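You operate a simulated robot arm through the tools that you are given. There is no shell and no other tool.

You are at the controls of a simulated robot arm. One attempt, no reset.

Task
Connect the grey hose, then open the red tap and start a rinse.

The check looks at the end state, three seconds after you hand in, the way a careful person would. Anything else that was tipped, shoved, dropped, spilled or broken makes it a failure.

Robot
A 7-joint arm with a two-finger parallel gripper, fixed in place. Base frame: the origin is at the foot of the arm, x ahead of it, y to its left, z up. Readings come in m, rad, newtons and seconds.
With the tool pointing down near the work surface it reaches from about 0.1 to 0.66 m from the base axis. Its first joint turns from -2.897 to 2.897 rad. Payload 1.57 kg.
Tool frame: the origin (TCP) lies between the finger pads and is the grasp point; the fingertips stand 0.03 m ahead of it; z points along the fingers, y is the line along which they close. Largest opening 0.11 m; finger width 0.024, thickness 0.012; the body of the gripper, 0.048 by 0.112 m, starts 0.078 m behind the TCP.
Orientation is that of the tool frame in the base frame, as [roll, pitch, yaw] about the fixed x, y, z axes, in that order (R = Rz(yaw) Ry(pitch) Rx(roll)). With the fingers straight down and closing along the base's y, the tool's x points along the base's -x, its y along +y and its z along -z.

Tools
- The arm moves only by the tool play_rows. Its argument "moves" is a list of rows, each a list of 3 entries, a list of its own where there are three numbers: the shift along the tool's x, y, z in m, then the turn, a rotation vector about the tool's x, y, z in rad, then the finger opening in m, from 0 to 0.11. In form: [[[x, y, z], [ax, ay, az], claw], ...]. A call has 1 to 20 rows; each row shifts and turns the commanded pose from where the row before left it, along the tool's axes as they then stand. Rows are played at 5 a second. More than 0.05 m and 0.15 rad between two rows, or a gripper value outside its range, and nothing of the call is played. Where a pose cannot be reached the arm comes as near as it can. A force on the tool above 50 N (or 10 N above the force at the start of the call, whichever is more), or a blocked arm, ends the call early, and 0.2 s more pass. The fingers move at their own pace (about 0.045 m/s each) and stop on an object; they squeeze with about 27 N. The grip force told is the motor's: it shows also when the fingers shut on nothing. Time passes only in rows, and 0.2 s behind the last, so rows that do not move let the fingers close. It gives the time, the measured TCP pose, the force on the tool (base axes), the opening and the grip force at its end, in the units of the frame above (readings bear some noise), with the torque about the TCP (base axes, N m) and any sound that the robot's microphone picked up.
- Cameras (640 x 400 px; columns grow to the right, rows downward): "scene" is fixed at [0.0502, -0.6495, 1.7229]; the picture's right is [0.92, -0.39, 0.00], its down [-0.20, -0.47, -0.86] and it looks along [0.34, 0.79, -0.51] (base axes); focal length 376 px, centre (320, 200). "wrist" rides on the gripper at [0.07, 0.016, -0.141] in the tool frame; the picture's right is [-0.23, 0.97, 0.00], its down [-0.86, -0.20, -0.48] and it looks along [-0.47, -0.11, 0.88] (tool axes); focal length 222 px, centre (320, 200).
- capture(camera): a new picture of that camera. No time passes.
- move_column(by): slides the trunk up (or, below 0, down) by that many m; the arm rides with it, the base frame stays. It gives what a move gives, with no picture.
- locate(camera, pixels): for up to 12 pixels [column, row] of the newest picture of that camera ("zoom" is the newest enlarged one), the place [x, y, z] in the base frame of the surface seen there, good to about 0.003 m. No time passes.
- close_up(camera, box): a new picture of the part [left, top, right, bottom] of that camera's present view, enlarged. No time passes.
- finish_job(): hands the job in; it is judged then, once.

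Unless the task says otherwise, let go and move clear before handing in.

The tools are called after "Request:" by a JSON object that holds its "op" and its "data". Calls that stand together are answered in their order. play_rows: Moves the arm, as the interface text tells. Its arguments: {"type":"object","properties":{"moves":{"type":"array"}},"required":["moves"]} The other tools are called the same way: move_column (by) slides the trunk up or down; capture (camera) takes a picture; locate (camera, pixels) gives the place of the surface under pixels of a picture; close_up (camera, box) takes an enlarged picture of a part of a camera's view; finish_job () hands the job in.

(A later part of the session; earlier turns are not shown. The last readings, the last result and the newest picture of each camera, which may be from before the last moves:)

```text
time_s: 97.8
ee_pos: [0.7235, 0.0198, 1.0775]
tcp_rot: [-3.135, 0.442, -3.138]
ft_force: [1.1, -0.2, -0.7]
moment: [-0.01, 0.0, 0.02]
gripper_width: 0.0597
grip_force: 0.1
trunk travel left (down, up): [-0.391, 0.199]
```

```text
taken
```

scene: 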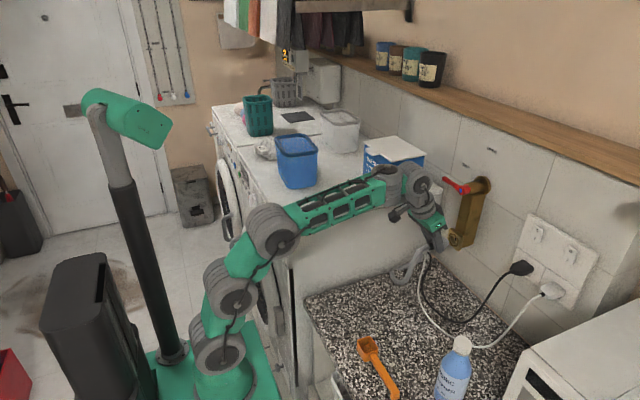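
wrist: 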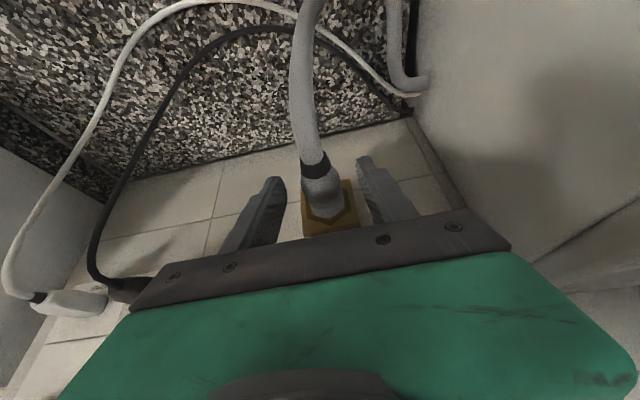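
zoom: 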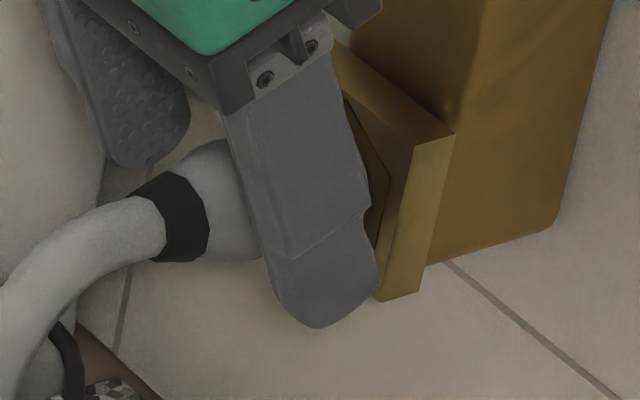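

The coupling stays latched on the outlet with the fingers open. I'll withdraw along the tool axis, then check the shelf and lever geometry for the next step.

Request:
{"op": "play_rows", "data": {"moves": [[[0, 0, -0.02], [0, 0, 0], 0.06], [[0, 0, -0.02], [0, 0, 0], 0.06], [[0, 0, -0.02], [0, 0, 0], 0.06], [[0.02, -0.005, -0.02], [0, 0, 0], 0.06], [[0.03, -0.005, -0.01], [0, 0, 0], 0.0], [[0.03, -0.005, -0.01], [0, 0, 0], 0.0]]}}

Request:
{"op": "capture", "data": {"camera": "scene"}}

Request:
{"op": "capture", "data": {"camera": "wrist"}}

Request:
{"op": "locate", "data": {"camera": "scene", "pixels": [[450, 100], [540, 150], [600, 180], [450, 112], [540, 162], [430, 75], [520, 100], [388, 160], [422, 158], [425, 185], [400, 145], [372, 150]]}}

```text
time_s: 99.2
ee_pos: [0.6076, 0.0044, 1.1346]
tcp_rot: [-3.134, 0.442, -3.138]
ft_force: [-0.2, -0.8, -1.2]
moment: [-0.01, -0.06, -0.02]
gripper_width: 0.0076
grip_force: 0.3
trunk travel left (down, up): [-0.391, 0.199]
```

```text
taken
```

scene: 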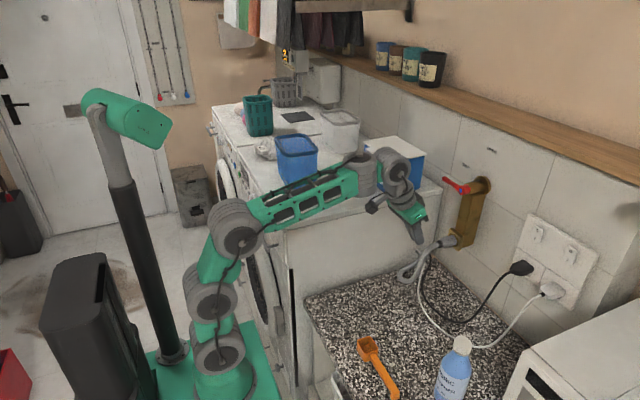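

```text
taken
```

wrist: 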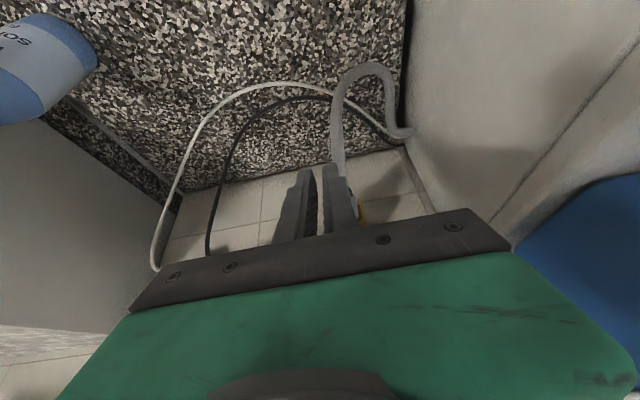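

```text
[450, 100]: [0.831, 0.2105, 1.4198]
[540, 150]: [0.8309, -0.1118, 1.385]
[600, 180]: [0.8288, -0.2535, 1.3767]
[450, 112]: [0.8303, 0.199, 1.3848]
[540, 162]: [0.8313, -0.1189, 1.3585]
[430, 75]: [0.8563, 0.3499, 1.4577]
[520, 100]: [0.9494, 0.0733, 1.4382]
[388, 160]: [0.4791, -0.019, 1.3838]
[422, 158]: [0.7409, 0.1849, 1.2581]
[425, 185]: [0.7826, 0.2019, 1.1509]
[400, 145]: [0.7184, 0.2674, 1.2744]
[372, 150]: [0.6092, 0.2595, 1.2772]
```

The coupling stays connected when I withdraw, the ledge is flush with the wall (x≈0.83), and the powder box's near face is at y≈0.185. Next I'll raise the trunk 0.08 and approach the lever with closed fingers to look at it from close up.

Request:
{"op": "move_column", "data": {"by": 0.08}}

Request:
{"op": "play_rows", "data": {"moves": [[[0.0, 0.02, 0], [0, -0.055, 0], 0.0], [[0.0, 0.02, 0], [0, -0.055, 0], 0.0], [[0.0, 0.02, 0], [0, 0, 0], 0.0], [[-0.005, 0.02, 0.002], [0, 0, 0], 0.0]]}}

Request:
{"op": "capture", "data": {"camera": "wrist"}}

Request:
{"op": "capture", "data": {"camera": "scene"}}

```text
time_s: 100.4
ee_pos: [0.6082, 0.0044, 1.2151]
tcp_rot: [-3.134, 0.438, -3.139]
ft_force: [-0.3, 0.2, -0.2]
moment: [0.01, 0.01, 0.0]
gripper_width: 0.0
grip_force: 21.1
trunk travel left (down, up): [-0.471, 0.119]
```

```text
time_s: 101.4
ee_pos: [0.613, 0.085, 1.2156]
tcp_rot: [-3.135, 0.549, -3.137]
ft_force: [0.1, 0.8, 0.8]
moment: [-0.01, 0.03, -0.02]
gripper_width: 0.0
grip_force: 21.4
trunk travel left (down, up): [-0.471, 0.119]
```

```text
taken
```

wrist: 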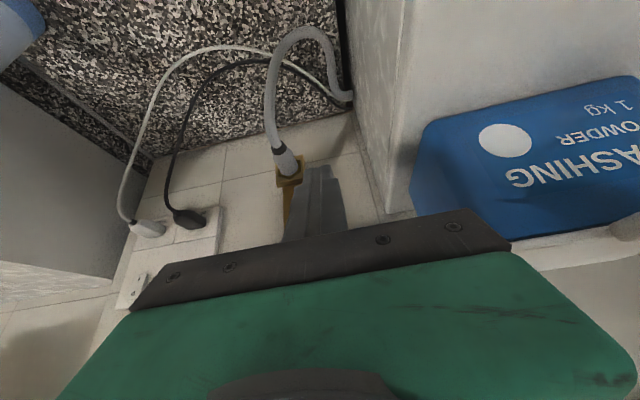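

```text
taken
```

scene: 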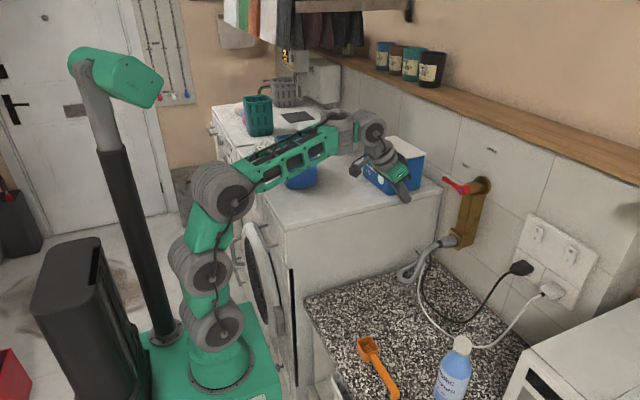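

Request:
{"op": "close_up", "data": {"camera": "scene", "box": [435, 165, 500, 205]}}

Request:
{"op": "locate", "data": {"camera": "zoom", "pixels": [[105, 125], [105, 140], [130, 150], [160, 165], [190, 180], [220, 200], [235, 215], [100, 115], [110, 155], [160, 150], [165, 185], [255, 225]]}}

```text
9.85 times, centred on (468, 185) of scene
```

zoom: 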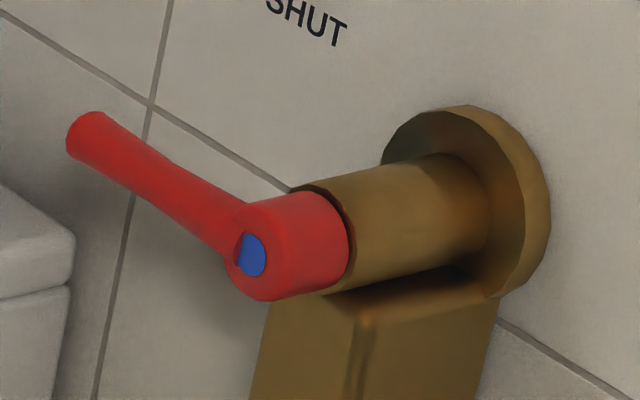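

```text
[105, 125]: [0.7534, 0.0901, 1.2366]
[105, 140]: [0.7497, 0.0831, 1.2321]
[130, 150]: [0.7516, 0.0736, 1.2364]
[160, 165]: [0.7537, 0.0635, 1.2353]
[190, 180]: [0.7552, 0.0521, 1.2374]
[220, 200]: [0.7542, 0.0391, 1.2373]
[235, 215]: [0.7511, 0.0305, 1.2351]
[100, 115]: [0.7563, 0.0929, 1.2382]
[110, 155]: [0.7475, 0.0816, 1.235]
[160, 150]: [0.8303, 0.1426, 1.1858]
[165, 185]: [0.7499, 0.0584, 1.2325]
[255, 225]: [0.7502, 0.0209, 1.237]
```

Lever centre line is at x≈0.756, z≈1.231, with its end at y≈0.10. I'll bring the closed fingertips to a point just below and in front of the lever's outer part (TCP ≈ (0.731,0.082,1.197)).

Request:
{"op": "play_rows", "data": {"moves": [[[-0.0182, -0.0006, 0.0155], [0, 0, 0], 0.0], [[-0.0182, -0.0006, 0.0155], [0, 0, 0], 0.0], [[-0.0182, -0.0006, 0.0155], [0, 0, 0], 0.0], [[-0.0182, -0.0006, 0.0155], [0, 0, 0], 0.0], [[-0.0182, -0.0006, 0.0155], [0, 0, 0], 0.0]]}}

Request:
{"op": "capture", "data": {"camera": "scene"}}

Request:
{"op": "close_up", "data": {"camera": "scene", "box": [400, 150, 500, 260]}}

```text
time_s: 102.6
ee_pos: [0.7344, 0.0807, 1.1985]
tcp_rot: [-3.135, 0.552, -3.138]
ft_force: [-1.3, -0.4, 0.9]
moment: [-0.02, -0.03, 0.02]
gripper_width: 0.0003
grip_force: 21.3
trunk travel left (down, up): [-0.471, 0.119]
```

```text
taken
```

scene: 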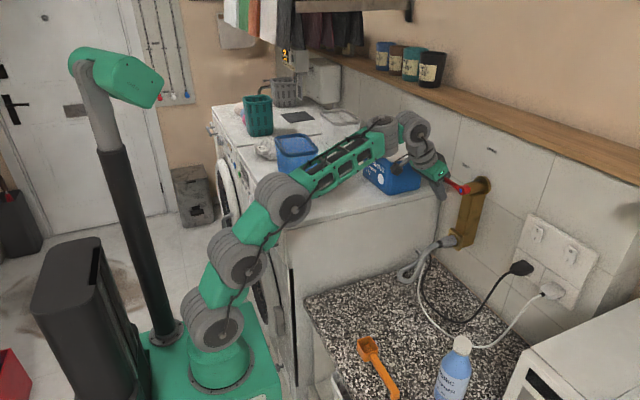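

```text
3.64 times, centred on (450, 205) of scene
```

zoom: 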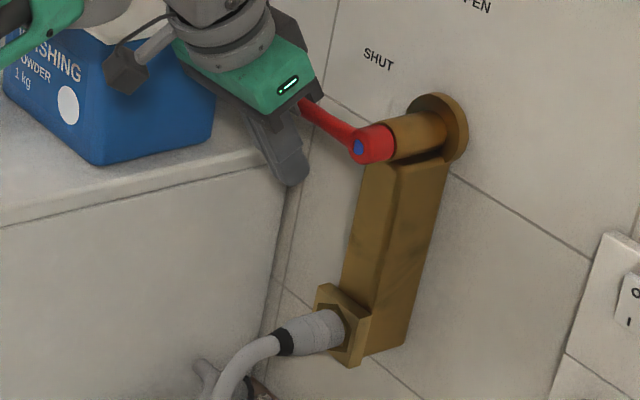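

Fingers are positioned below and in front of the lever's outer end; the hose coupling is visibly seated on the outlet. I'll move straight up in 1 cm steps to make contact and begin lifting.

Request:
{"op": "play_rows", "data": {"moves": [[[-0.0052, 0, -0.0085], [0, 0, 0], 0.0], [[-0.0052, 0, -0.0085], [0, 0, 0], 0.0], [[-0.0052, 0, -0.0085], [0, 0, 0], 0.0]]}}

Request:
{"op": "close_up", "data": {"camera": "scene", "box": [420, 150, 500, 210]}}

```text
time_s: 103.4
ee_pos: [0.7308, 0.0808, 1.2278]
tcp_rot: [-3.134, 0.551, -3.136]
ft_force: [-0.1, -0.8, 0.5]
moment: [0.01, 0.03, -0.02]
gripper_width: 0.0
grip_force: 21.7
trunk travel left (down, up): [-0.471, 0.119]
```

```text
6.67 times, centred on (460, 180) of scene
```

zoom: 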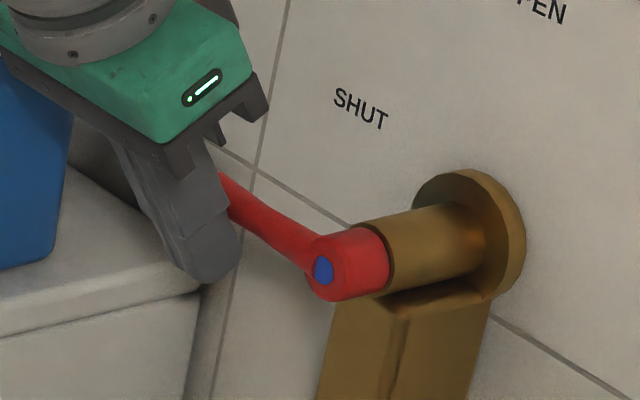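

Request:
{"op": "play_rows", "data": {"moves": [[[-0.0065, 0, -0.0077], [0, 0, 0], 0.0], [[-0.0065, 0, -0.0077], [0, 0, 0], 0.0]]}}

Request:
{"op": "close_up", "data": {"camera": "scene", "box": [420, 150, 500, 210]}}

```text
time_s: 104.0
ee_pos: [0.7333, 0.0818, 1.2355]
tcp_rot: [-3.138, 0.552, -3.138]
ft_force: [-1.1, 0.6, 0.3]
moment: [0.0, -0.04, -0.02]
gripper_width: 0.0003
grip_force: 21.0
out of reach, approached as far as the arm can: row 2
trunk travel left (down, up): [-0.471, 0.119]
```

```text
6.67 times, centred on (460, 180) of scene
```

zoom: 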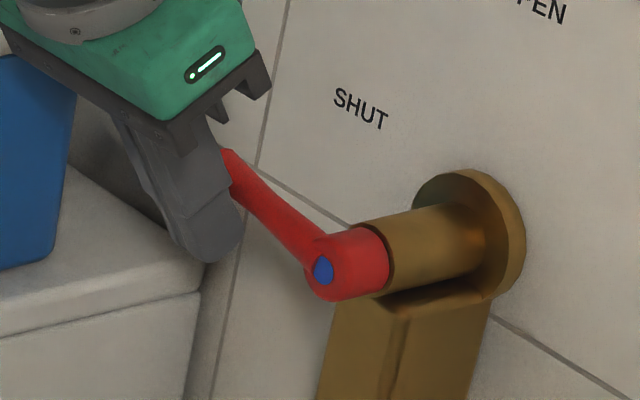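

The lever is already turning upward with hardly any force. The arm is at its reach limit here, so I'll use the trunk to lift another 3 cm.

Request:
{"op": "move_column", "data": {"by": 0.03}}

Request:
{"op": "close_up", "data": {"camera": "scene", "box": [420, 130, 500, 210]}}

```text
time_s: 104.8
ee_pos: [0.7334, 0.0828, 1.2664]
tcp_rot: [-3.139, 0.551, -3.137]
ft_force: [0.3, -0.6, -0.5]
moment: [-0.02, -0.03, 0.02]
gripper_width: 0.0
grip_force: 21.4
trunk travel left (down, up): [-0.501, 0.089]
```

```text
5.00 times, centred on (460, 170) of scene
```

zoom: 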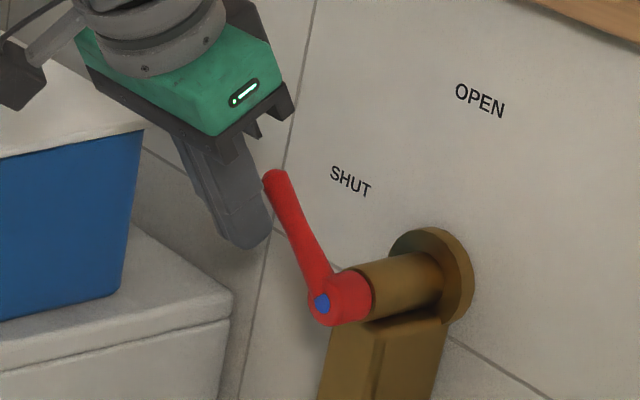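

Request:
{"op": "locate", "data": {"camera": "zoom", "pixels": [[275, 180], [290, 205], [305, 235], [318, 265], [340, 290], [480, 98], [350, 180], [245, 235], [270, 175]]}}

Request:
{"op": "move_column", "data": {"by": 0.04}}

```text
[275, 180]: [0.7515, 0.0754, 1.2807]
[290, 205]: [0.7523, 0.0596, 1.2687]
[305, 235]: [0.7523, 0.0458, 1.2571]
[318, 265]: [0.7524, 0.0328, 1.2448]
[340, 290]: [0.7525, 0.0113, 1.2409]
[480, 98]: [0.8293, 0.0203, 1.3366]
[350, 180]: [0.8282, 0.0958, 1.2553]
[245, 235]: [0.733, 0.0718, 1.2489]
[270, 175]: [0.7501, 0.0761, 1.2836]
```

```text
time_s: 105.6
ee_pos: [0.7323, 0.0823, 1.3067]
tcp_rot: [-3.137, 0.553, -3.138]
ft_force: [0.3, 0.4, -0.4]
moment: [-0.04, 0.0, 0.03]
gripper_width: 0.0003
grip_force: 21.5
trunk travel left (down, up): [-0.541, 0.049]
```

The lever is at about 43°, and OPEN is straight up (y≈0.02). Next I'll move the fingers out to the lever's +y side, raise the trunk for reach, and then sweep it toward -y.

Request:
{"op": "play_rows", "data": {"moves": [[[0.005, 0.012, 0.0], [0, 0, 0], 0.0], [[0.0, 0.012, 0.0], [0, 0, 0], 0.0]]}}

Request:
{"op": "move_column", "data": {"by": 0.045}}

Request:
{"op": "play_rows", "data": {"moves": [[[0.0058, 0, 0.0143], [0, 0, 0], 0.0], [[0.0058, 0, 0.0143], [0, 0, 0], 0.0], [[0.0015, 0, 0.0159], [0, 0, 0], 0.0], [[0.0015, 0, 0.0159], [0, 0, 0], 0.0]]}}

Request:
{"op": "capture", "data": {"camera": "scene"}}

Request:
{"op": "close_up", "data": {"camera": "scene", "box": [420, 130, 500, 210]}}

```text
time_s: 106.2
ee_pos: [0.7267, 0.1082, 1.3019]
tcp_rot: [-3.141, 0.552, -3.137]
ft_force: [0.0, 0.0, 0.6]
moment: [-0.04, -0.05, 0.02]
gripper_width: 0.0
grip_force: 21.2
trunk travel left (down, up): [-0.541, 0.049]
```

```text
time_s: 107.1
ee_pos: [0.7266, 0.1074, 1.3471]
tcp_rot: [-3.139, 0.551, -3.138]
ft_force: [-0.9, -0.1, -1.2]
moment: [0.0, -0.03, 0.02]
gripper_width: 0.0
grip_force: 20.8
trunk travel left (down, up): [-0.586, 0.004]
```

```text
time_s: 108.1
ee_pos: [0.7456, 0.1073, 1.2871]
tcp_rot: [-3.14, 0.551, -3.138]
ft_force: [0.6, -0.4, 0.4]
moment: [0.0, -0.02, 0.01]
gripper_width: 0.0003
grip_force: 21.2
trunk travel left (down, up): [-0.586, 0.004]
```

```text
taken
```

scene: 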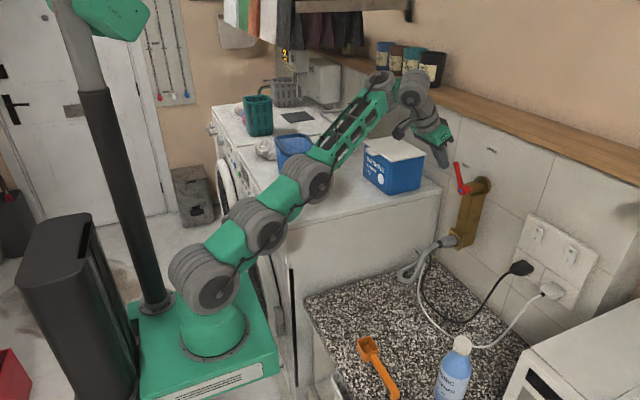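

```text
5.00 times, centred on (460, 170) of scene
```

zoom: 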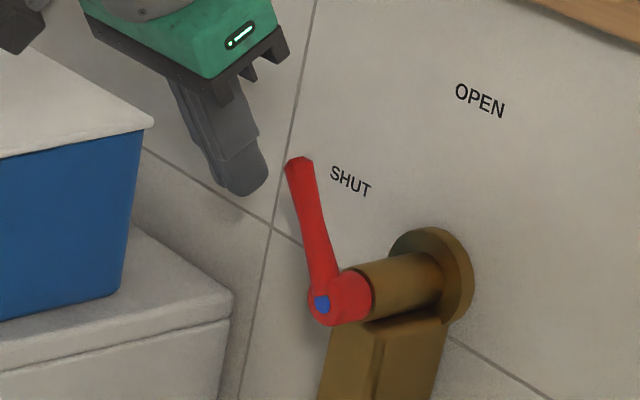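

The fingers are now on the lever's +y side, overlapping it in depth and above the hub. I'll sweep toward -y in 1 cm steps.

Request:
{"op": "play_rows", "data": {"moves": [[[0, -0.01, 0], [0, 0, 0], 0.0], [[0, -0.01, 0], [0, 0, 0], 0.0], [[0, -0.01, 0], [0, 0, 0], 0.0], [[0, -0.01, 0], [0, 0, 0], 0.0], [[0, -0.01, 0], [0, 0, 0], 0.0]]}}

Request:
{"op": "close_up", "data": {"camera": "scene", "box": [420, 130, 500, 210]}}

```text
time_s: 109.3
ee_pos: [0.7434, 0.058, 1.2942]
tcp_rot: [-3.14, 0.564, -3.136]
ft_force: [3.4, 10.5, 30.6]
moment: [-0.56, -0.11, 0.08]
gripper_width: 0.0
grip_force: 21.0
trunk travel left (down, up): [-0.586, 0.004]
```

```text
5.00 times, centred on (460, 170) of scene
```

zoom: 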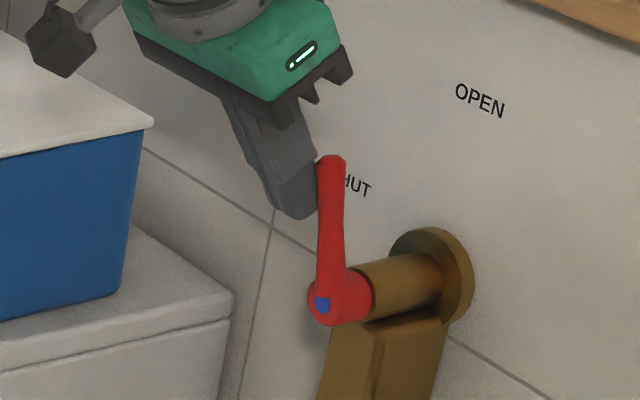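

The lever is at about 72°, and its end is catching under the step on the fingers (Fz +30 N). I'll back off, raise the hand 3 cm so only the narrow fingertips touch the lever's upper part, and continue.

Request:
{"op": "play_rows", "data": {"moves": [[[0, 0.008, 0], [0, 0, 0], 0.0], [[0, 0.008, 0], [0, 0, 0], 0.0], [[-0.0052, 0, -0.0085], [0, 0, 0], 0.0], [[-0.0052, 0, -0.0085], [0, 0, 0], 0.0], [[-0.0026, 0, -0.0043], [0, 0, 0], 0.0]]}}

Request:
{"op": "close_up", "data": {"camera": "scene", "box": [420, 130, 500, 210]}}

```text
time_s: 110.5
ee_pos: [0.7452, 0.0731, 1.3123]
tcp_rot: [-3.139, 0.551, -3.14]
ft_force: [0.1, -0.1, -0.1]
moment: [0.03, 0.01, -0.02]
gripper_width: 0.0002
grip_force: 21.4
trunk travel left (down, up): [-0.586, 0.004]
```

```text
5.00 times, centred on (460, 170) of scene
```

zoom: 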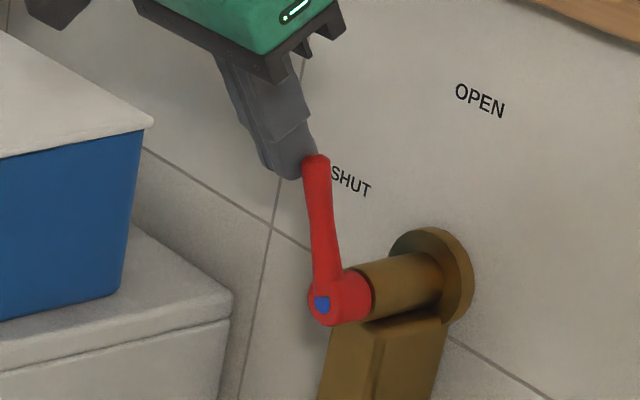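

Request:
{"op": "play_rows", "data": {"moves": [[[0, -0.01, 0], [0, 0, 0], 0.0], [[0, -0.01, 0], [0, 0, 0], 0.0], [[0, -0.01, 0], [0, 0, 0], 0.0]]}}

Request:
{"op": "close_up", "data": {"camera": "scene", "box": [420, 130, 500, 210]}}

```text
time_s: 111.3
ee_pos: [0.7441, 0.044, 1.3131]
tcp_rot: [-3.139, 0.551, -3.139]
ft_force: [0.4, -0.2, -0.3]
moment: [0.01, 0.0, 0.02]
gripper_width: 0.0001
grip_force: 21.0
trunk travel left (down, up): [-0.586, 0.004]
```

```text
5.00 times, centred on (460, 170) of scene
```

zoom: 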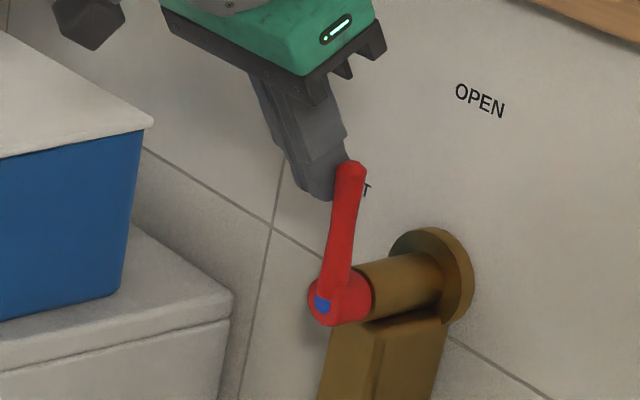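

Request:
{"op": "play_rows", "data": {"moves": [[[0, -0.006, 0], [0, 0, 0], 0.0]]}}

Request:
{"op": "close_up", "data": {"camera": "scene", "box": [420, 130, 500, 210]}}

Request:
{"op": "locate", "data": {"camera": "zoom", "pixels": [[358, 170], [352, 200], [345, 230], [338, 260], [330, 300], [360, 165]]}}

```text
time_s: 111.7
ee_pos: [0.7438, 0.0381, 1.3127]
tcp_rot: [3.141, 0.553, -3.138]
ft_force: [0.0, -0.4, 0.4]
moment: [0.01, 0.0, -0.04]
gripper_width: 0.0006
grip_force: 21.2
trunk travel left (down, up): [-0.586, 0.004]
```

```text
5.00 times, centred on (460, 170) of scene
```

zoom: 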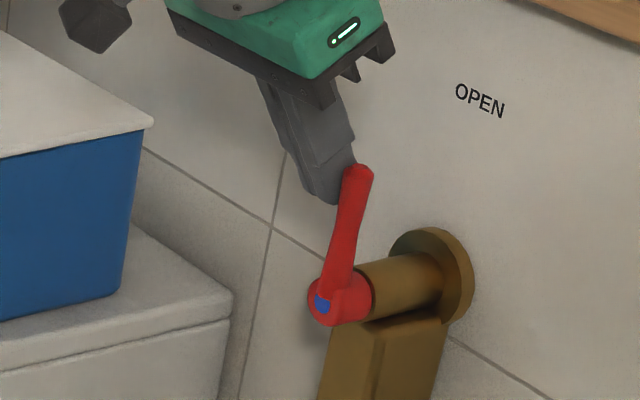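

```text
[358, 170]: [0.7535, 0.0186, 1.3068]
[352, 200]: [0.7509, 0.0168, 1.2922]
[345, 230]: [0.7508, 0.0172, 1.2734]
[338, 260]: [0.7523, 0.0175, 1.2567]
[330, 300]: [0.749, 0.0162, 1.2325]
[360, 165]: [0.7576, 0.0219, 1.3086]
```

The lever is now upright, pointing at OPEN (its surface is at y≈0.017–0.019 along its whole length). I'll nudge 3 mm more to feel for the stop.

Request:
{"op": "play_rows", "data": {"moves": [[[0, -0.003, 0], [0, 0, 0], 0.0], [[0, 0, 0], [0, 0, 0], 0.0]]}}

Request:
{"op": "close_up", "data": {"camera": "scene", "box": [420, 130, 500, 210]}}

Request:
{"op": "locate", "data": {"camera": "zoom", "pixels": [[362, 175], [355, 200], [347, 230], [338, 260], [330, 300]]}}

```text
time_s: 112.3
ee_pos: [0.7457, 0.0377, 1.3118]
tcp_rot: [-3.138, 0.549, -3.136]
ft_force: [-0.2, 9.9, 0.7]
moment: [0.26, -0.01, 0.07]
gripper_width: 0.0001
grip_force: 21.6
trunk travel left (down, up): [-0.586, 0.004]
```

```text
5.00 times, centred on (460, 170) of scene
```

zoom: 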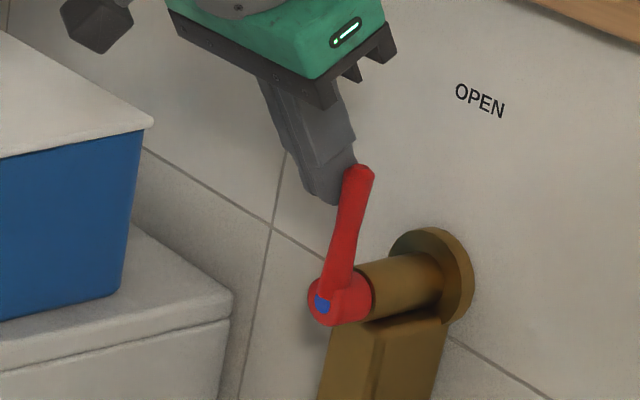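

```text
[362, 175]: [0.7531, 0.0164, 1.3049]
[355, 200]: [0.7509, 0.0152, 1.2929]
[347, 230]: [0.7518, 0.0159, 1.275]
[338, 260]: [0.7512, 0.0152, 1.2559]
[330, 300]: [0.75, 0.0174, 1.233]
```

Fy rose to 10 N at the end stop, so the tap is fully open. I'll move off the lever in +y, then retreat toward the robot.

Request:
{"op": "play_rows", "data": {"moves": [[[0, 0.01, 0], [0, 0, 0], 0.0], [[0, 0.01, 0], [0, 0, 0], 0.0], [[0.02, 0, -0.02], [0, 0, 0], 0.0], [[0.03, 0, -0.02], [0, 0, 0], 0.0], [[0.03, 0, -0.015], [0, 0, 0], 0.0], [[0.03, 0, -0.01], [0, 0, 0], 0.0]]}}

Request:
{"op": "capture", "data": {"camera": "scene"}}

Request:
{"op": "close_up", "data": {"camera": "scene", "box": [400, 130, 520, 280]}}

```text
time_s: 113.7
ee_pos: [0.6321, 0.0607, 1.3472]
tcp_rot: [-3.137, 0.544, -3.137]
ft_force: [-0.3, -0.3, -0.1]
moment: [0.01, -0.02, -0.01]
gripper_width: 0.0002
grip_force: 21.9
out of reach, approached as far as the arm can: row 4, 5, 6
trunk travel left (down, up): [-0.586, 0.004]
```

```text
taken
```

scene: 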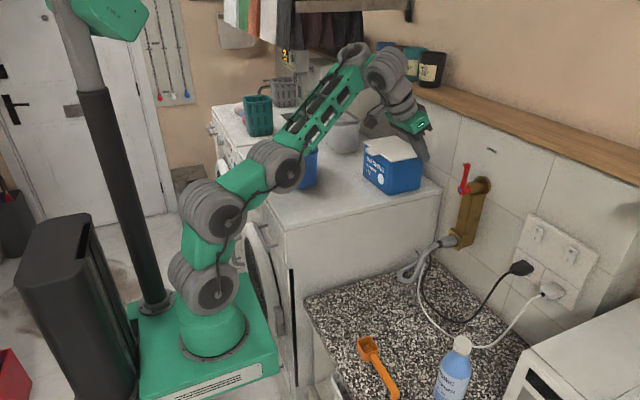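

```text
2.67 times, centred on (460, 205) of scene
```

zoom: 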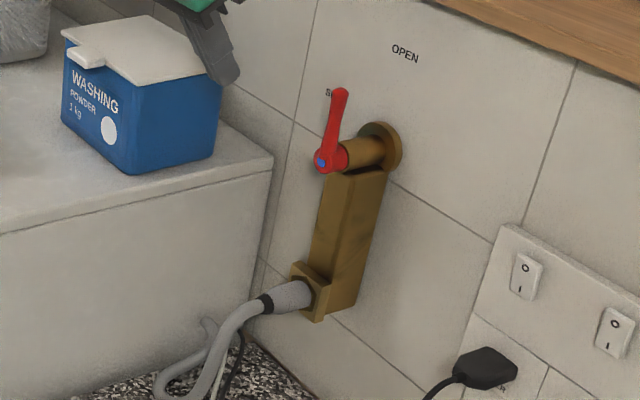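

The tap is open (lever upright) and the coupling is seated with no leak visible. Now I'll bring the hand back and return the tool to pointing down, then swing over to the washer's front panel.

Request:
{"op": "play_rows", "data": {"moves": [[[0.03, 0, -0.018], [0, 0.09, 0], 0.0], [[0.0314, 0, -0.0153], [0, 0.09, 0], 0.0], [[0.0327, 0, -0.0125], [0, 0.09, 0], 0.0], [[0.0337, 0, -0.0095], [0, 0.09, 0], 0.0], [[0.0344, 0, -0.0064], [0, 0.09, 0], 0.0], [[0.03, 0, -0.0033], [0, 0.09, 0], 0.0]]}}

Request:
{"op": "capture", "data": {"camera": "scene"}}

```text
time_s: 115.1
ee_pos: [0.434, 0.0677, 1.3059]
tcp_rot: [3.123, 0.045, -3.139]
ft_force: [-1.0, -0.3, -0.3]
moment: [-0.01, -0.01, -0.01]
gripper_width: 0.0001
grip_force: 21.4
out of reach, approached as far as the arm can: row 4, 5, 6
trunk travel left (down, up): [-0.586, 0.004]
```

```text
taken
```

scene: 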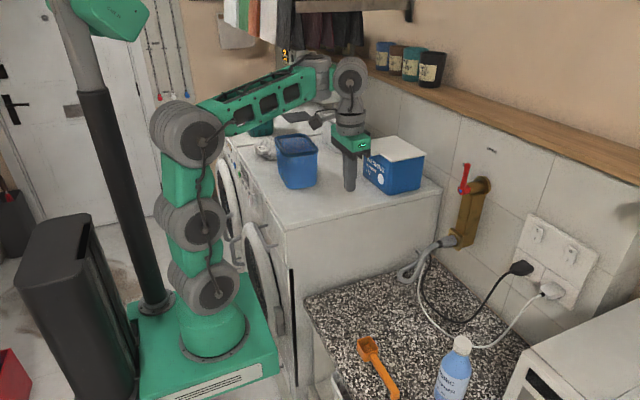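

Request:
{"op": "play_rows", "data": {"moves": [[[0.0, 0.01, -0.02], [0, 0.02, 0], 0.0], [[0.0, 0.01, -0.02], [0, 0.02, 0], 0.0], [[0.0188, 0.032, -0.004], [0, 0, 0], 0.0], [[0.0188, 0.032, -0.004], [0, 0, 0], 0.0], [[0.0188, 0.032, -0.004], [0, 0, 0], 0.0], [[0.0188, 0.032, -0.004], [0, 0, 0], 0.0], [[0.0188, 0.032, 0], [0, 0, 0], 0.0]]}}

Request:
{"op": "capture", "data": {"camera": "scene"}}

```text
time_s: 116.7
ee_pos: [0.3346, 0.2479, 1.3592]
tcp_rot: [-3.139, -0.03, -3.141]
ft_force: [-0.2, -0.6, -0.6]
moment: [0.01, 0.0, 0.02]
gripper_width: 0.0002
grip_force: 21.1
out of reach, approached as far as the arm can: row 1
trunk travel left (down, up): [-0.586, 0.004]
```

```text
taken
```

scene: 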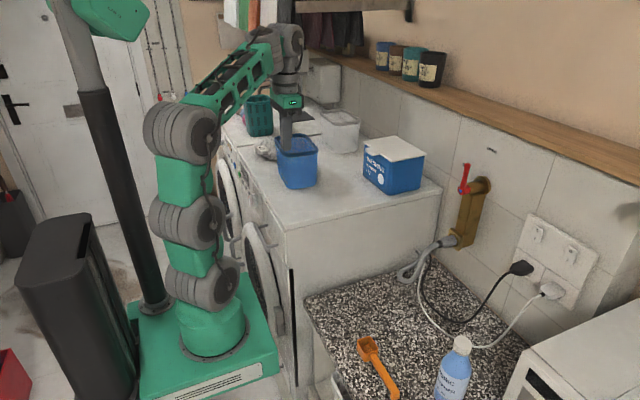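

Request:
{"op": "play_rows", "data": {"moves": [[[0.031, 0.0305, 0], [0, 0.005, 0], 0.0], [[0.031, 0.0305, 0], [0, 0.005, 0], 0.0], [[0.031, 0.0305, 0], [0, 0.005, 0], 0.0], [[0.031, 0.0305, 0], [0, 0.005, 0], 0.0], [[0.031, 0.0305, 0], [0, 0.005, 0], 0.0], [[0.031, 0.0305, 0], [0, 0.005, 0], 0.0]]}}

Request:
{"op": "capture", "data": {"camera": "scene"}}

Request:
{"op": "capture", "data": {"camera": "wrist"}}

```text
time_s: 118.1
ee_pos: [0.1488, 0.4308, 1.3649]
tcp_rot: [-3.141, -0.061, -3.141]
ft_force: [-0.5, 0.0, -0.8]
moment: [-0.04, 0.0, -0.02]
gripper_width: 0.0001
grip_force: 21.1
trunk travel left (down, up): [-0.586, 0.004]
```

```text
taken
```

scene: 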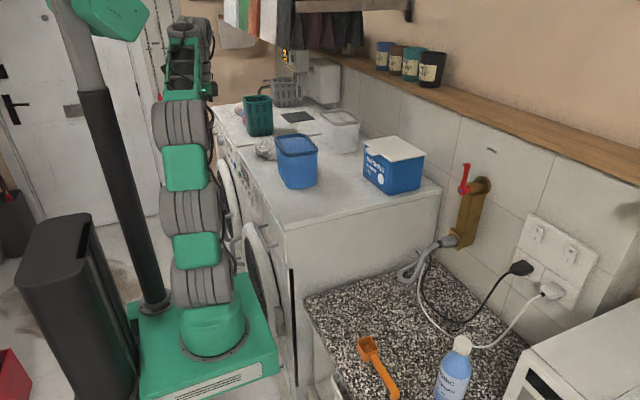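

```text
taken
```

wrist: 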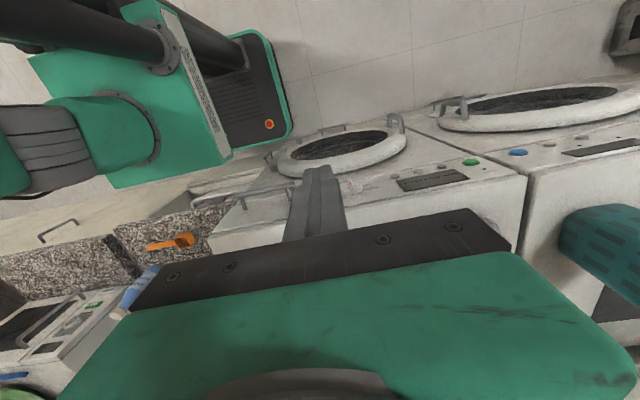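

The hand is in front of the washer now. I'll lower the trunk 0.12 to get a better view of the panel.

Request:
{"op": "move_column", "data": {"by": -0.12}}

Request:
{"op": "play_rows", "data": {"moves": [[[0.0, 0, 0], [0, -0.1, 0], 0.0], [[0.0, 0, 0], [0, -0.1, 0], 0.0], [[0.0, 0, 0], [0, -0.1, 0], 0.0]]}}

Request:
{"op": "capture", "data": {"camera": "wrist"}}

Request:
{"op": "close_up", "data": {"camera": "wrist", "box": [280, 80, 520, 220]}}

```text
time_s: 119.6
ee_pos: [0.1508, 0.4299, 1.2449]
tcp_rot: [-3.14, -0.059, -3.14]
ft_force: [-0.5, -0.9, 0.3]
moment: [0.0, 0.04, 0.0]
gripper_width: 0.0002
grip_force: 21.8
trunk travel left (down, up): [-0.466, 0.124]
```

```text
time_s: 120.4
ee_pos: [0.1521, 0.4285, 1.2462]
tcp_rot: [-3.141, 0.243, -3.136]
ft_force: [-0.2, -0.5, 0.4]
moment: [0.01, -0.01, 0.01]
gripper_width: 0.0001
grip_force: 21.1
trunk travel left (down, up): [-0.466, 0.124]
```

```text
taken
```

wrist: 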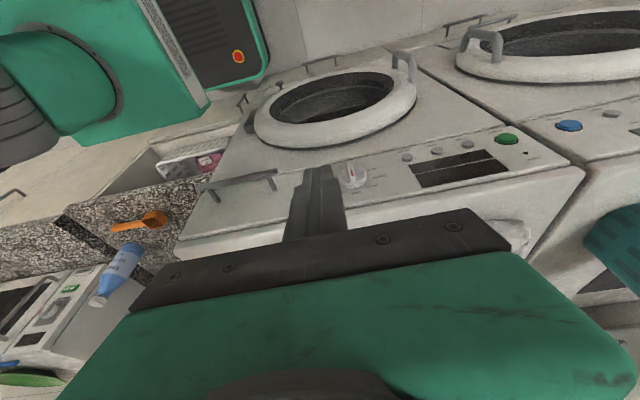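

```text
2.67 times, centred on (400, 150) of wrist
```

zoom: 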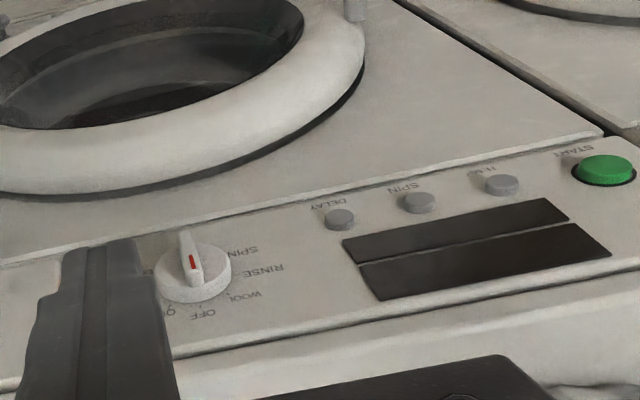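

Request:
{"op": "play_rows", "data": {"moves": [[[0.0, -0.03, 0], [0, -0.05, 0], 0.0], [[0.0, -0.03, 0], [0, -0.05, 0], 0.0]]}}

Request:
{"op": "capture", "data": {"camera": "wrist"}}

Request:
{"op": "close_up", "data": {"camera": "wrist", "box": [350, 140, 450, 210]}}

```text
time_s: 121.0
ee_pos: [0.1517, 0.3682, 1.2461]
tcp_rot: [-3.14, 0.343, -3.138]
ft_force: [-0.3, -0.6, 0.5]
moment: [0.01, 0.01, -0.01]
gripper_width: 0.0
grip_force: 21.2
trunk travel left (down, up): [-0.466, 0.124]
```

```text
taken
```

wrist: 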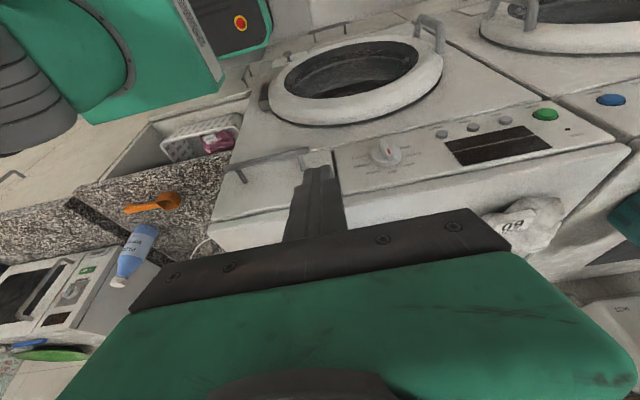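

```text
5.71 times, centred on (400, 175) of wrist
```

zoom: 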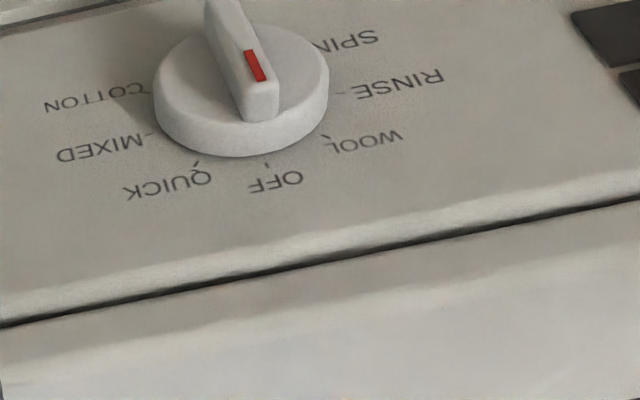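

The pointer (red mark) is at OFF at the top; RINSE is about 72° toward +y (WOOL lies between). I'll measure the knob geometry.

Request:
{"op": "close_up", "data": {"camera": "wrist", "box": [365, 135, 425, 175]}}

Request:
{"op": "locate", "data": {"camera": "zoom", "pixels": [[255, 240], [225, 140], [275, 330], [235, 170], [340, 260], [130, 240], [240, 400], [330, 360], [180, 300], [330, 170], [150, 160], [290, 300]]}}

```text
10.00 times, centred on (395, 155) of wrist
```

zoom: 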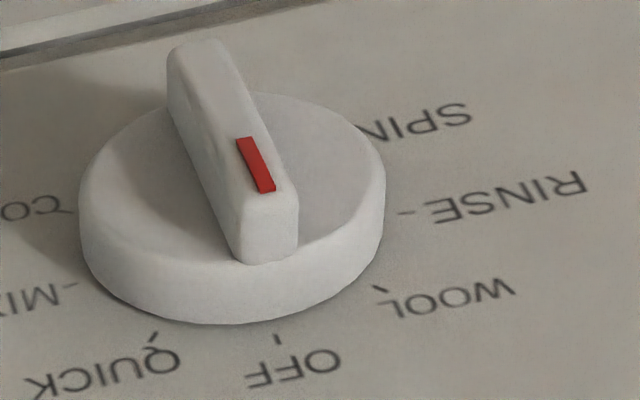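

```text
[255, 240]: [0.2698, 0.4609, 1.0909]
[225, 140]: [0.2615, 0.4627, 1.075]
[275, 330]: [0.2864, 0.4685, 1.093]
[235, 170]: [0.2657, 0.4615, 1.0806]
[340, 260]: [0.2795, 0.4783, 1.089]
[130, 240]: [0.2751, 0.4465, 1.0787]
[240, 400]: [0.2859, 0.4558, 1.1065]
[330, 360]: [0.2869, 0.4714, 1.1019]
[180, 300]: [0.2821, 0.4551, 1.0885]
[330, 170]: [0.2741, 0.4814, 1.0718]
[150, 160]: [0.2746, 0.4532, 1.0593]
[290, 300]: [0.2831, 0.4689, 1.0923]
```

Request:
{"op": "locate", "data": {"camera": "zoom", "pixels": [[90, 205], [375, 190], [195, 50], [205, 60], [265, 185], [270, 225], [240, 190], [285, 215], [190, 110], [245, 100], [276, 340], [405, 212]]}}

```text
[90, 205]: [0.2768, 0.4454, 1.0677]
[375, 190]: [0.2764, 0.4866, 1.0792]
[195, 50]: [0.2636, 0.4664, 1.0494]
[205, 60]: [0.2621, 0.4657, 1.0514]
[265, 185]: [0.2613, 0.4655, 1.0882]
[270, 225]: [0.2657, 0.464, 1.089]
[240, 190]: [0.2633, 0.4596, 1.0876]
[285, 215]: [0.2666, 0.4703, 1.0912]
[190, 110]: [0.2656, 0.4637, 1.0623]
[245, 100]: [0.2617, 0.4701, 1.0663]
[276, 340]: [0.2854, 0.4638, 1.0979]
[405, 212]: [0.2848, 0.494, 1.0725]
```

Request:
{"op": "locate", "data": {"camera": "zoom", "pixels": [[277, 340], [152, 338], [72, 286], [68, 211], [382, 290], [405, 212], [366, 130], [280, 380], [440, 300], [510, 195], [420, 115], [110, 360]]}}

```text
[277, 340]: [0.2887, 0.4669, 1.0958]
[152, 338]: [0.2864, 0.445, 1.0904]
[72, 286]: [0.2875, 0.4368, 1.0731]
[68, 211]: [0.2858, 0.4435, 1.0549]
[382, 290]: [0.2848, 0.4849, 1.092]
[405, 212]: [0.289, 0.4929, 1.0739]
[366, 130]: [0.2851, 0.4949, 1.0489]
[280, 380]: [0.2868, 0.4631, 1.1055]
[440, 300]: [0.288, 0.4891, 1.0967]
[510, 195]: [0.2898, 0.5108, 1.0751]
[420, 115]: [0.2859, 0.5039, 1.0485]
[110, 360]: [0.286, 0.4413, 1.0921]
```

The knob centre is at about (y 0.466, z 1.070), with a fin spanning z 1.049–1.091 from x 0.2605 to 0.2745; the ticks are ~40° apart, so RINSE is about 9° above +y. I'll go tool-down and position the closed fingertips beside the fin, then push it toward +y.

Request:
{"op": "play_rows", "data": {"moves": [[[0, 0, 0], [0, 0.086, 0], 0.0], [[0, 0, 0], [0, 0.086, 0], 0.0], [[0, 0, 0], [0, 0.086, 0], 0.0], [[0, 0, 0], [0, 0.085, 0], 0.0], [[-0.012, 0.016, 0.02], [0, 0, 0], 0.0], [[-0.012, 0.016, 0.02], [0, 0, 0], 0.0], [[-0.012, 0.016, 0.02], [0, 0, 0], 0.0], [[-0.012, 0.016, 0.02], [0, 0, 0], 0.0]]}}

Request:
{"op": "capture", "data": {"camera": "wrist"}}

Request:
{"op": "capture", "data": {"camera": "scene"}}

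```text
time_s: 122.8
ee_pos: [0.2012, 0.4347, 1.1649]
tcp_rot: [-3.139, -0.002, -3.14]
ft_force: [0.1, -0.2, 0.7]
moment: [0.01, 0.03, -0.01]
gripper_width: 0.0001
grip_force: 21.1
trunk travel left (down, up): [-0.466, 0.124]
```

```text
taken
```

wrist: 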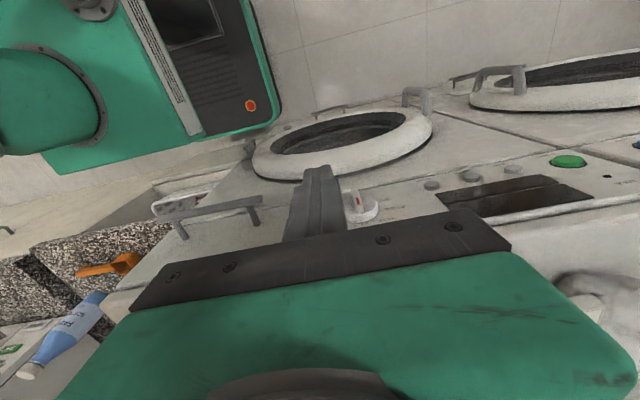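

```text
taken
```

scene: 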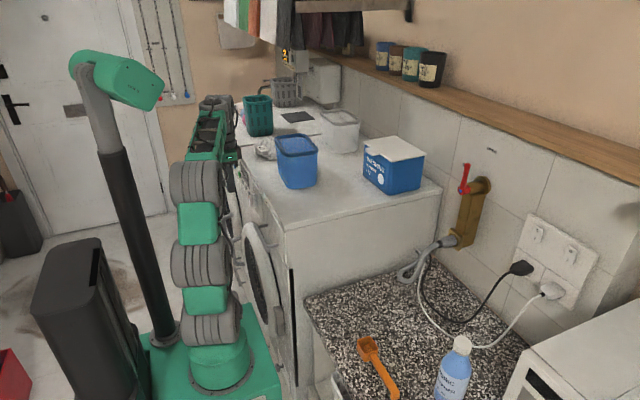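

Request:
{"op": "play_rows", "data": {"moves": [[[0, 0, 0.0144], [0, 0, 0], 0.0], [[0, 0, 0.0144], [0, 0, 0], 0.0], [[0, 0, 0.0144], [0, 0, 0], 0.0], [[0, 0, 0.0144], [0, 0, 0], 0.0], [[-0.014, 0, 0], [0, 0, 0], 0.0], [[-0.014, 0, 0], [0, 0, 0], 0.0], [[-0.014, 0, 0], [0, 0, 0], 0.0], [[-0.0135, 0, 0], [0, 0, 0], 0.0]]}}

Request:
{"op": "capture", "data": {"camera": "wrist"}}

Request:
{"op": "close_up", "data": {"camera": "wrist", "box": [280, 150, 400, 240]}}

Request:
{"op": "close_up", "data": {"camera": "scene", "box": [210, 100, 320, 260]}}

```text
time_s: 124.6
ee_pos: [0.2529, 0.4332, 1.1068]
tcp_rot: [-3.141, -0.002, -3.14]
ft_force: [-0.5, 0.4, -0.8]
moment: [0.01, -0.02, -0.03]
gripper_width: 0.0
grip_force: 21.5
trunk travel left (down, up): [-0.466, 0.124]
```

```text
taken
```

wrist: 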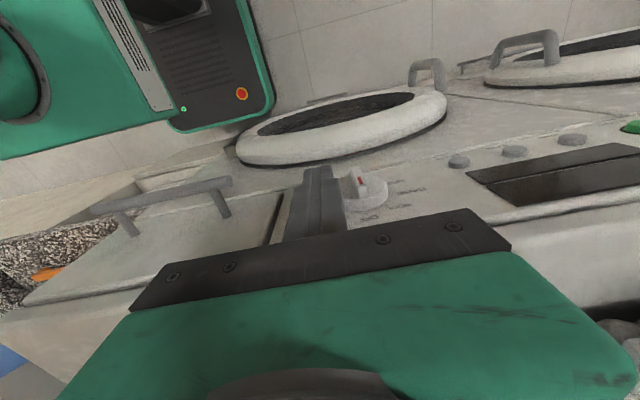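

```text
4.44 times, centred on (340, 195) of wrist
```

zoom: 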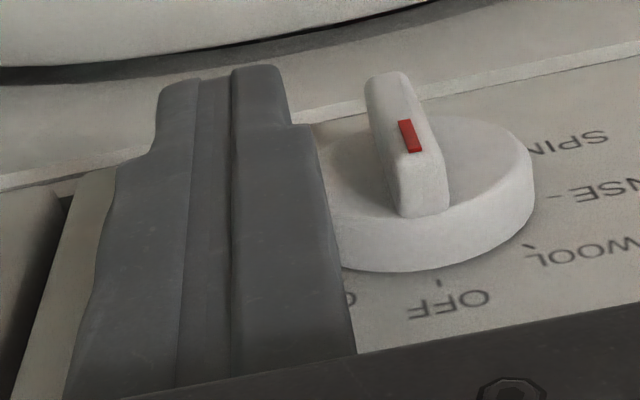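

```text
2.50 times, centred on (265, 180) of scene
```

zoom: 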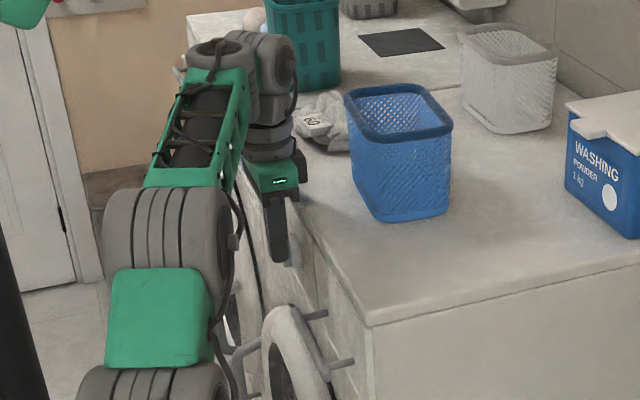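

Fingertips are beside the fin at the right height, with about 4 mm overlap in depth. I'll advance 3 mm in x and then push toward +y in 5 mm steps.

Request:
{"op": "play_rows", "data": {"moves": [[[-0.003, 0, 0], [0, 0, 0], 0.0], [[0, 0.005, 0], [0, 0, 0], 0.0], [[0, 0.005, 0], [0, 0, 0], 0.0], [[0, 0.005, 0], [0, 0, 0], 0.0], [[0, 0.005, 0], [0, 0, 0], 0.0]]}}

Request:
{"op": "close_up", "data": {"camera": "wrist", "box": [280, 150, 400, 240]}}

```text
time_s: 125.8
ee_pos: [0.2556, 0.4536, 1.1068]
tcp_rot: [-3.14, -0.002, -3.137]
ft_force: [-0.1, 0.7, -0.5]
moment: [0.0, 0.04, 0.01]
gripper_width: 0.0001
grip_force: 21.4
trunk travel left (down, up): [-0.466, 0.124]
```

```text
4.44 times, centred on (340, 195) of wrist
```

zoom: 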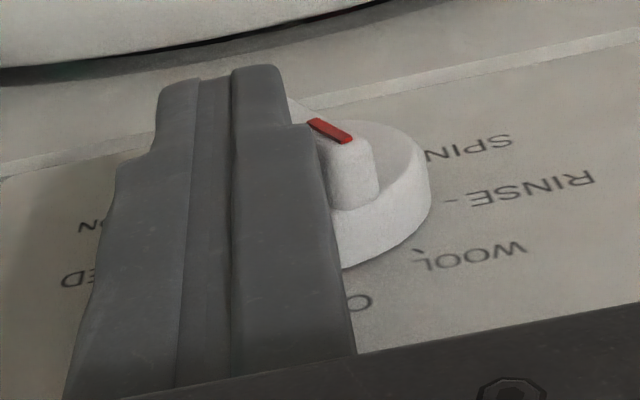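

The fin is turning; the pointer is now around WOOL. I'll continue in +y.

Request:
{"op": "play_rows", "data": {"moves": [[[0, 0.005, 0], [0, 0, 0], 0.0], [[0, 0.005, 0], [0, 0, 0], 0.0]]}}

Request:
{"op": "close_up", "data": {"camera": "wrist", "box": [280, 150, 400, 240]}}

```text
time_s: 126.4
ee_pos: [0.2563, 0.4643, 1.1068]
tcp_rot: [-3.14, -0.004, -3.14]
ft_force: [-1.3, 0.7, -0.7]
moment: [-0.01, 0.01, -0.03]
gripper_width: 0.0
grip_force: 21.3
trunk travel left (down, up): [-0.466, 0.124]
```

```text
4.44 times, centred on (340, 195) of wrist
```

zoom: 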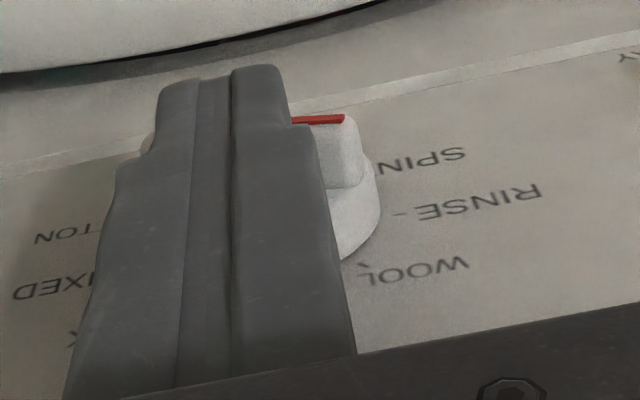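

The pointer is about 16° above horizontal, nearly at RINSE (≈9°). I'll push another 5 mm.

Request:
{"op": "play_rows", "data": {"moves": [[[0, 0.005, 0], [0, 0, 0], 0.0], [[0, 0, 0], [0, 0, 0], 0.0]]}}

Request:
{"op": "close_up", "data": {"camera": "wrist", "box": [280, 150, 400, 240]}}

```text
time_s: 127.0
ee_pos: [0.2562, 0.4689, 1.1067]
tcp_rot: [-3.141, -0.001, -3.139]
ft_force: [-0.2, 0.5, 0.0]
moment: [-0.01, 0.03, 0.0]
gripper_width: 0.0
grip_force: 21.0
trunk travel left (down, up): [-0.466, 0.124]
```

```text
4.44 times, centred on (340, 195) of wrist
```

zoom: 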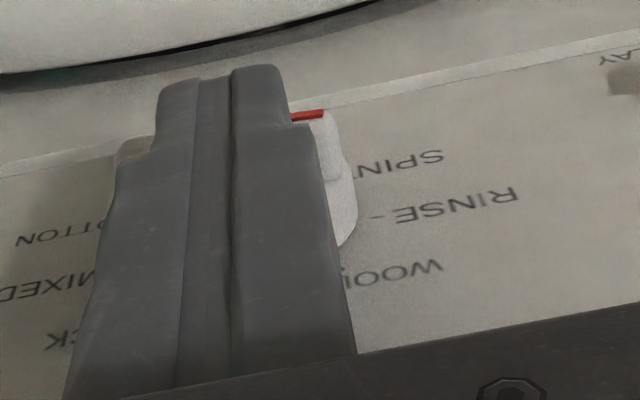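

The pointer now looks about level with RINSE. I'll lift off and back away to read it clearly.

Request:
{"op": "play_rows", "data": {"moves": [[[0, 0, -0.015], [0, 0, 0], 0.0], [[0.02, 0, -0.015], [0, 0, 0], 0.0], [[0.025, -0.02, -0.02], [0, 0, 0], 0.0], [[0.025, -0.03, -0.02], [0, -0.08, 0], 0.0], [[0.0, -0.03, -0.01], [0, -0.08, 0], 0.0]]}}

Request:
{"op": "capture", "data": {"camera": "wrist"}}

Request:
{"op": "close_up", "data": {"camera": "wrist", "box": [340, 130, 460, 210]}}

```text
time_s: 128.2
ee_pos: [0.1856, 0.3884, 1.1868]
tcp_rot: [-3.139, 0.157, 3.141]
ft_force: [0.4, 0.3, -0.4]
moment: [-0.02, 0.02, 0.03]
gripper_width: 0.0002
grip_force: 21.2
trunk travel left (down, up): [-0.466, 0.124]
```

```text
taken
```

wrist: 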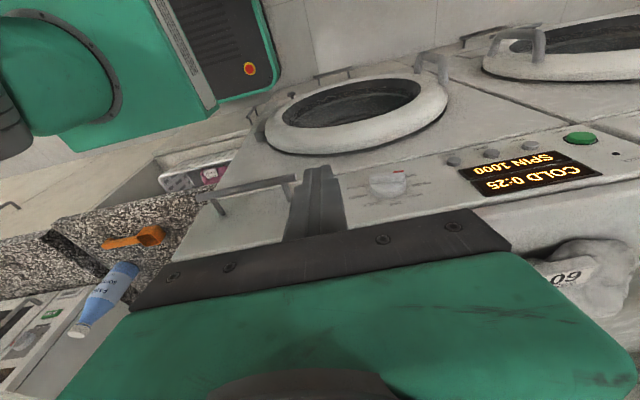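

```text
5.00 times, centred on (400, 170) of wrist
```

zoom: 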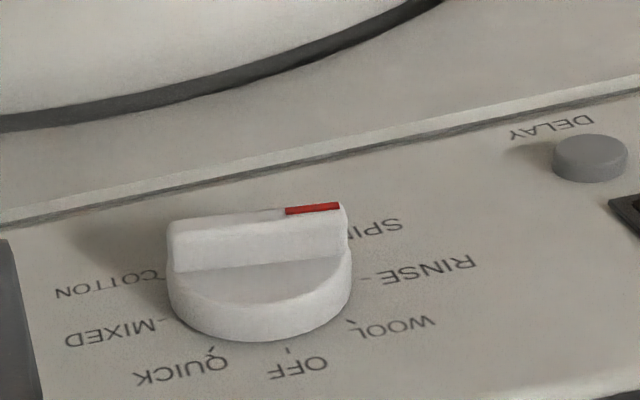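

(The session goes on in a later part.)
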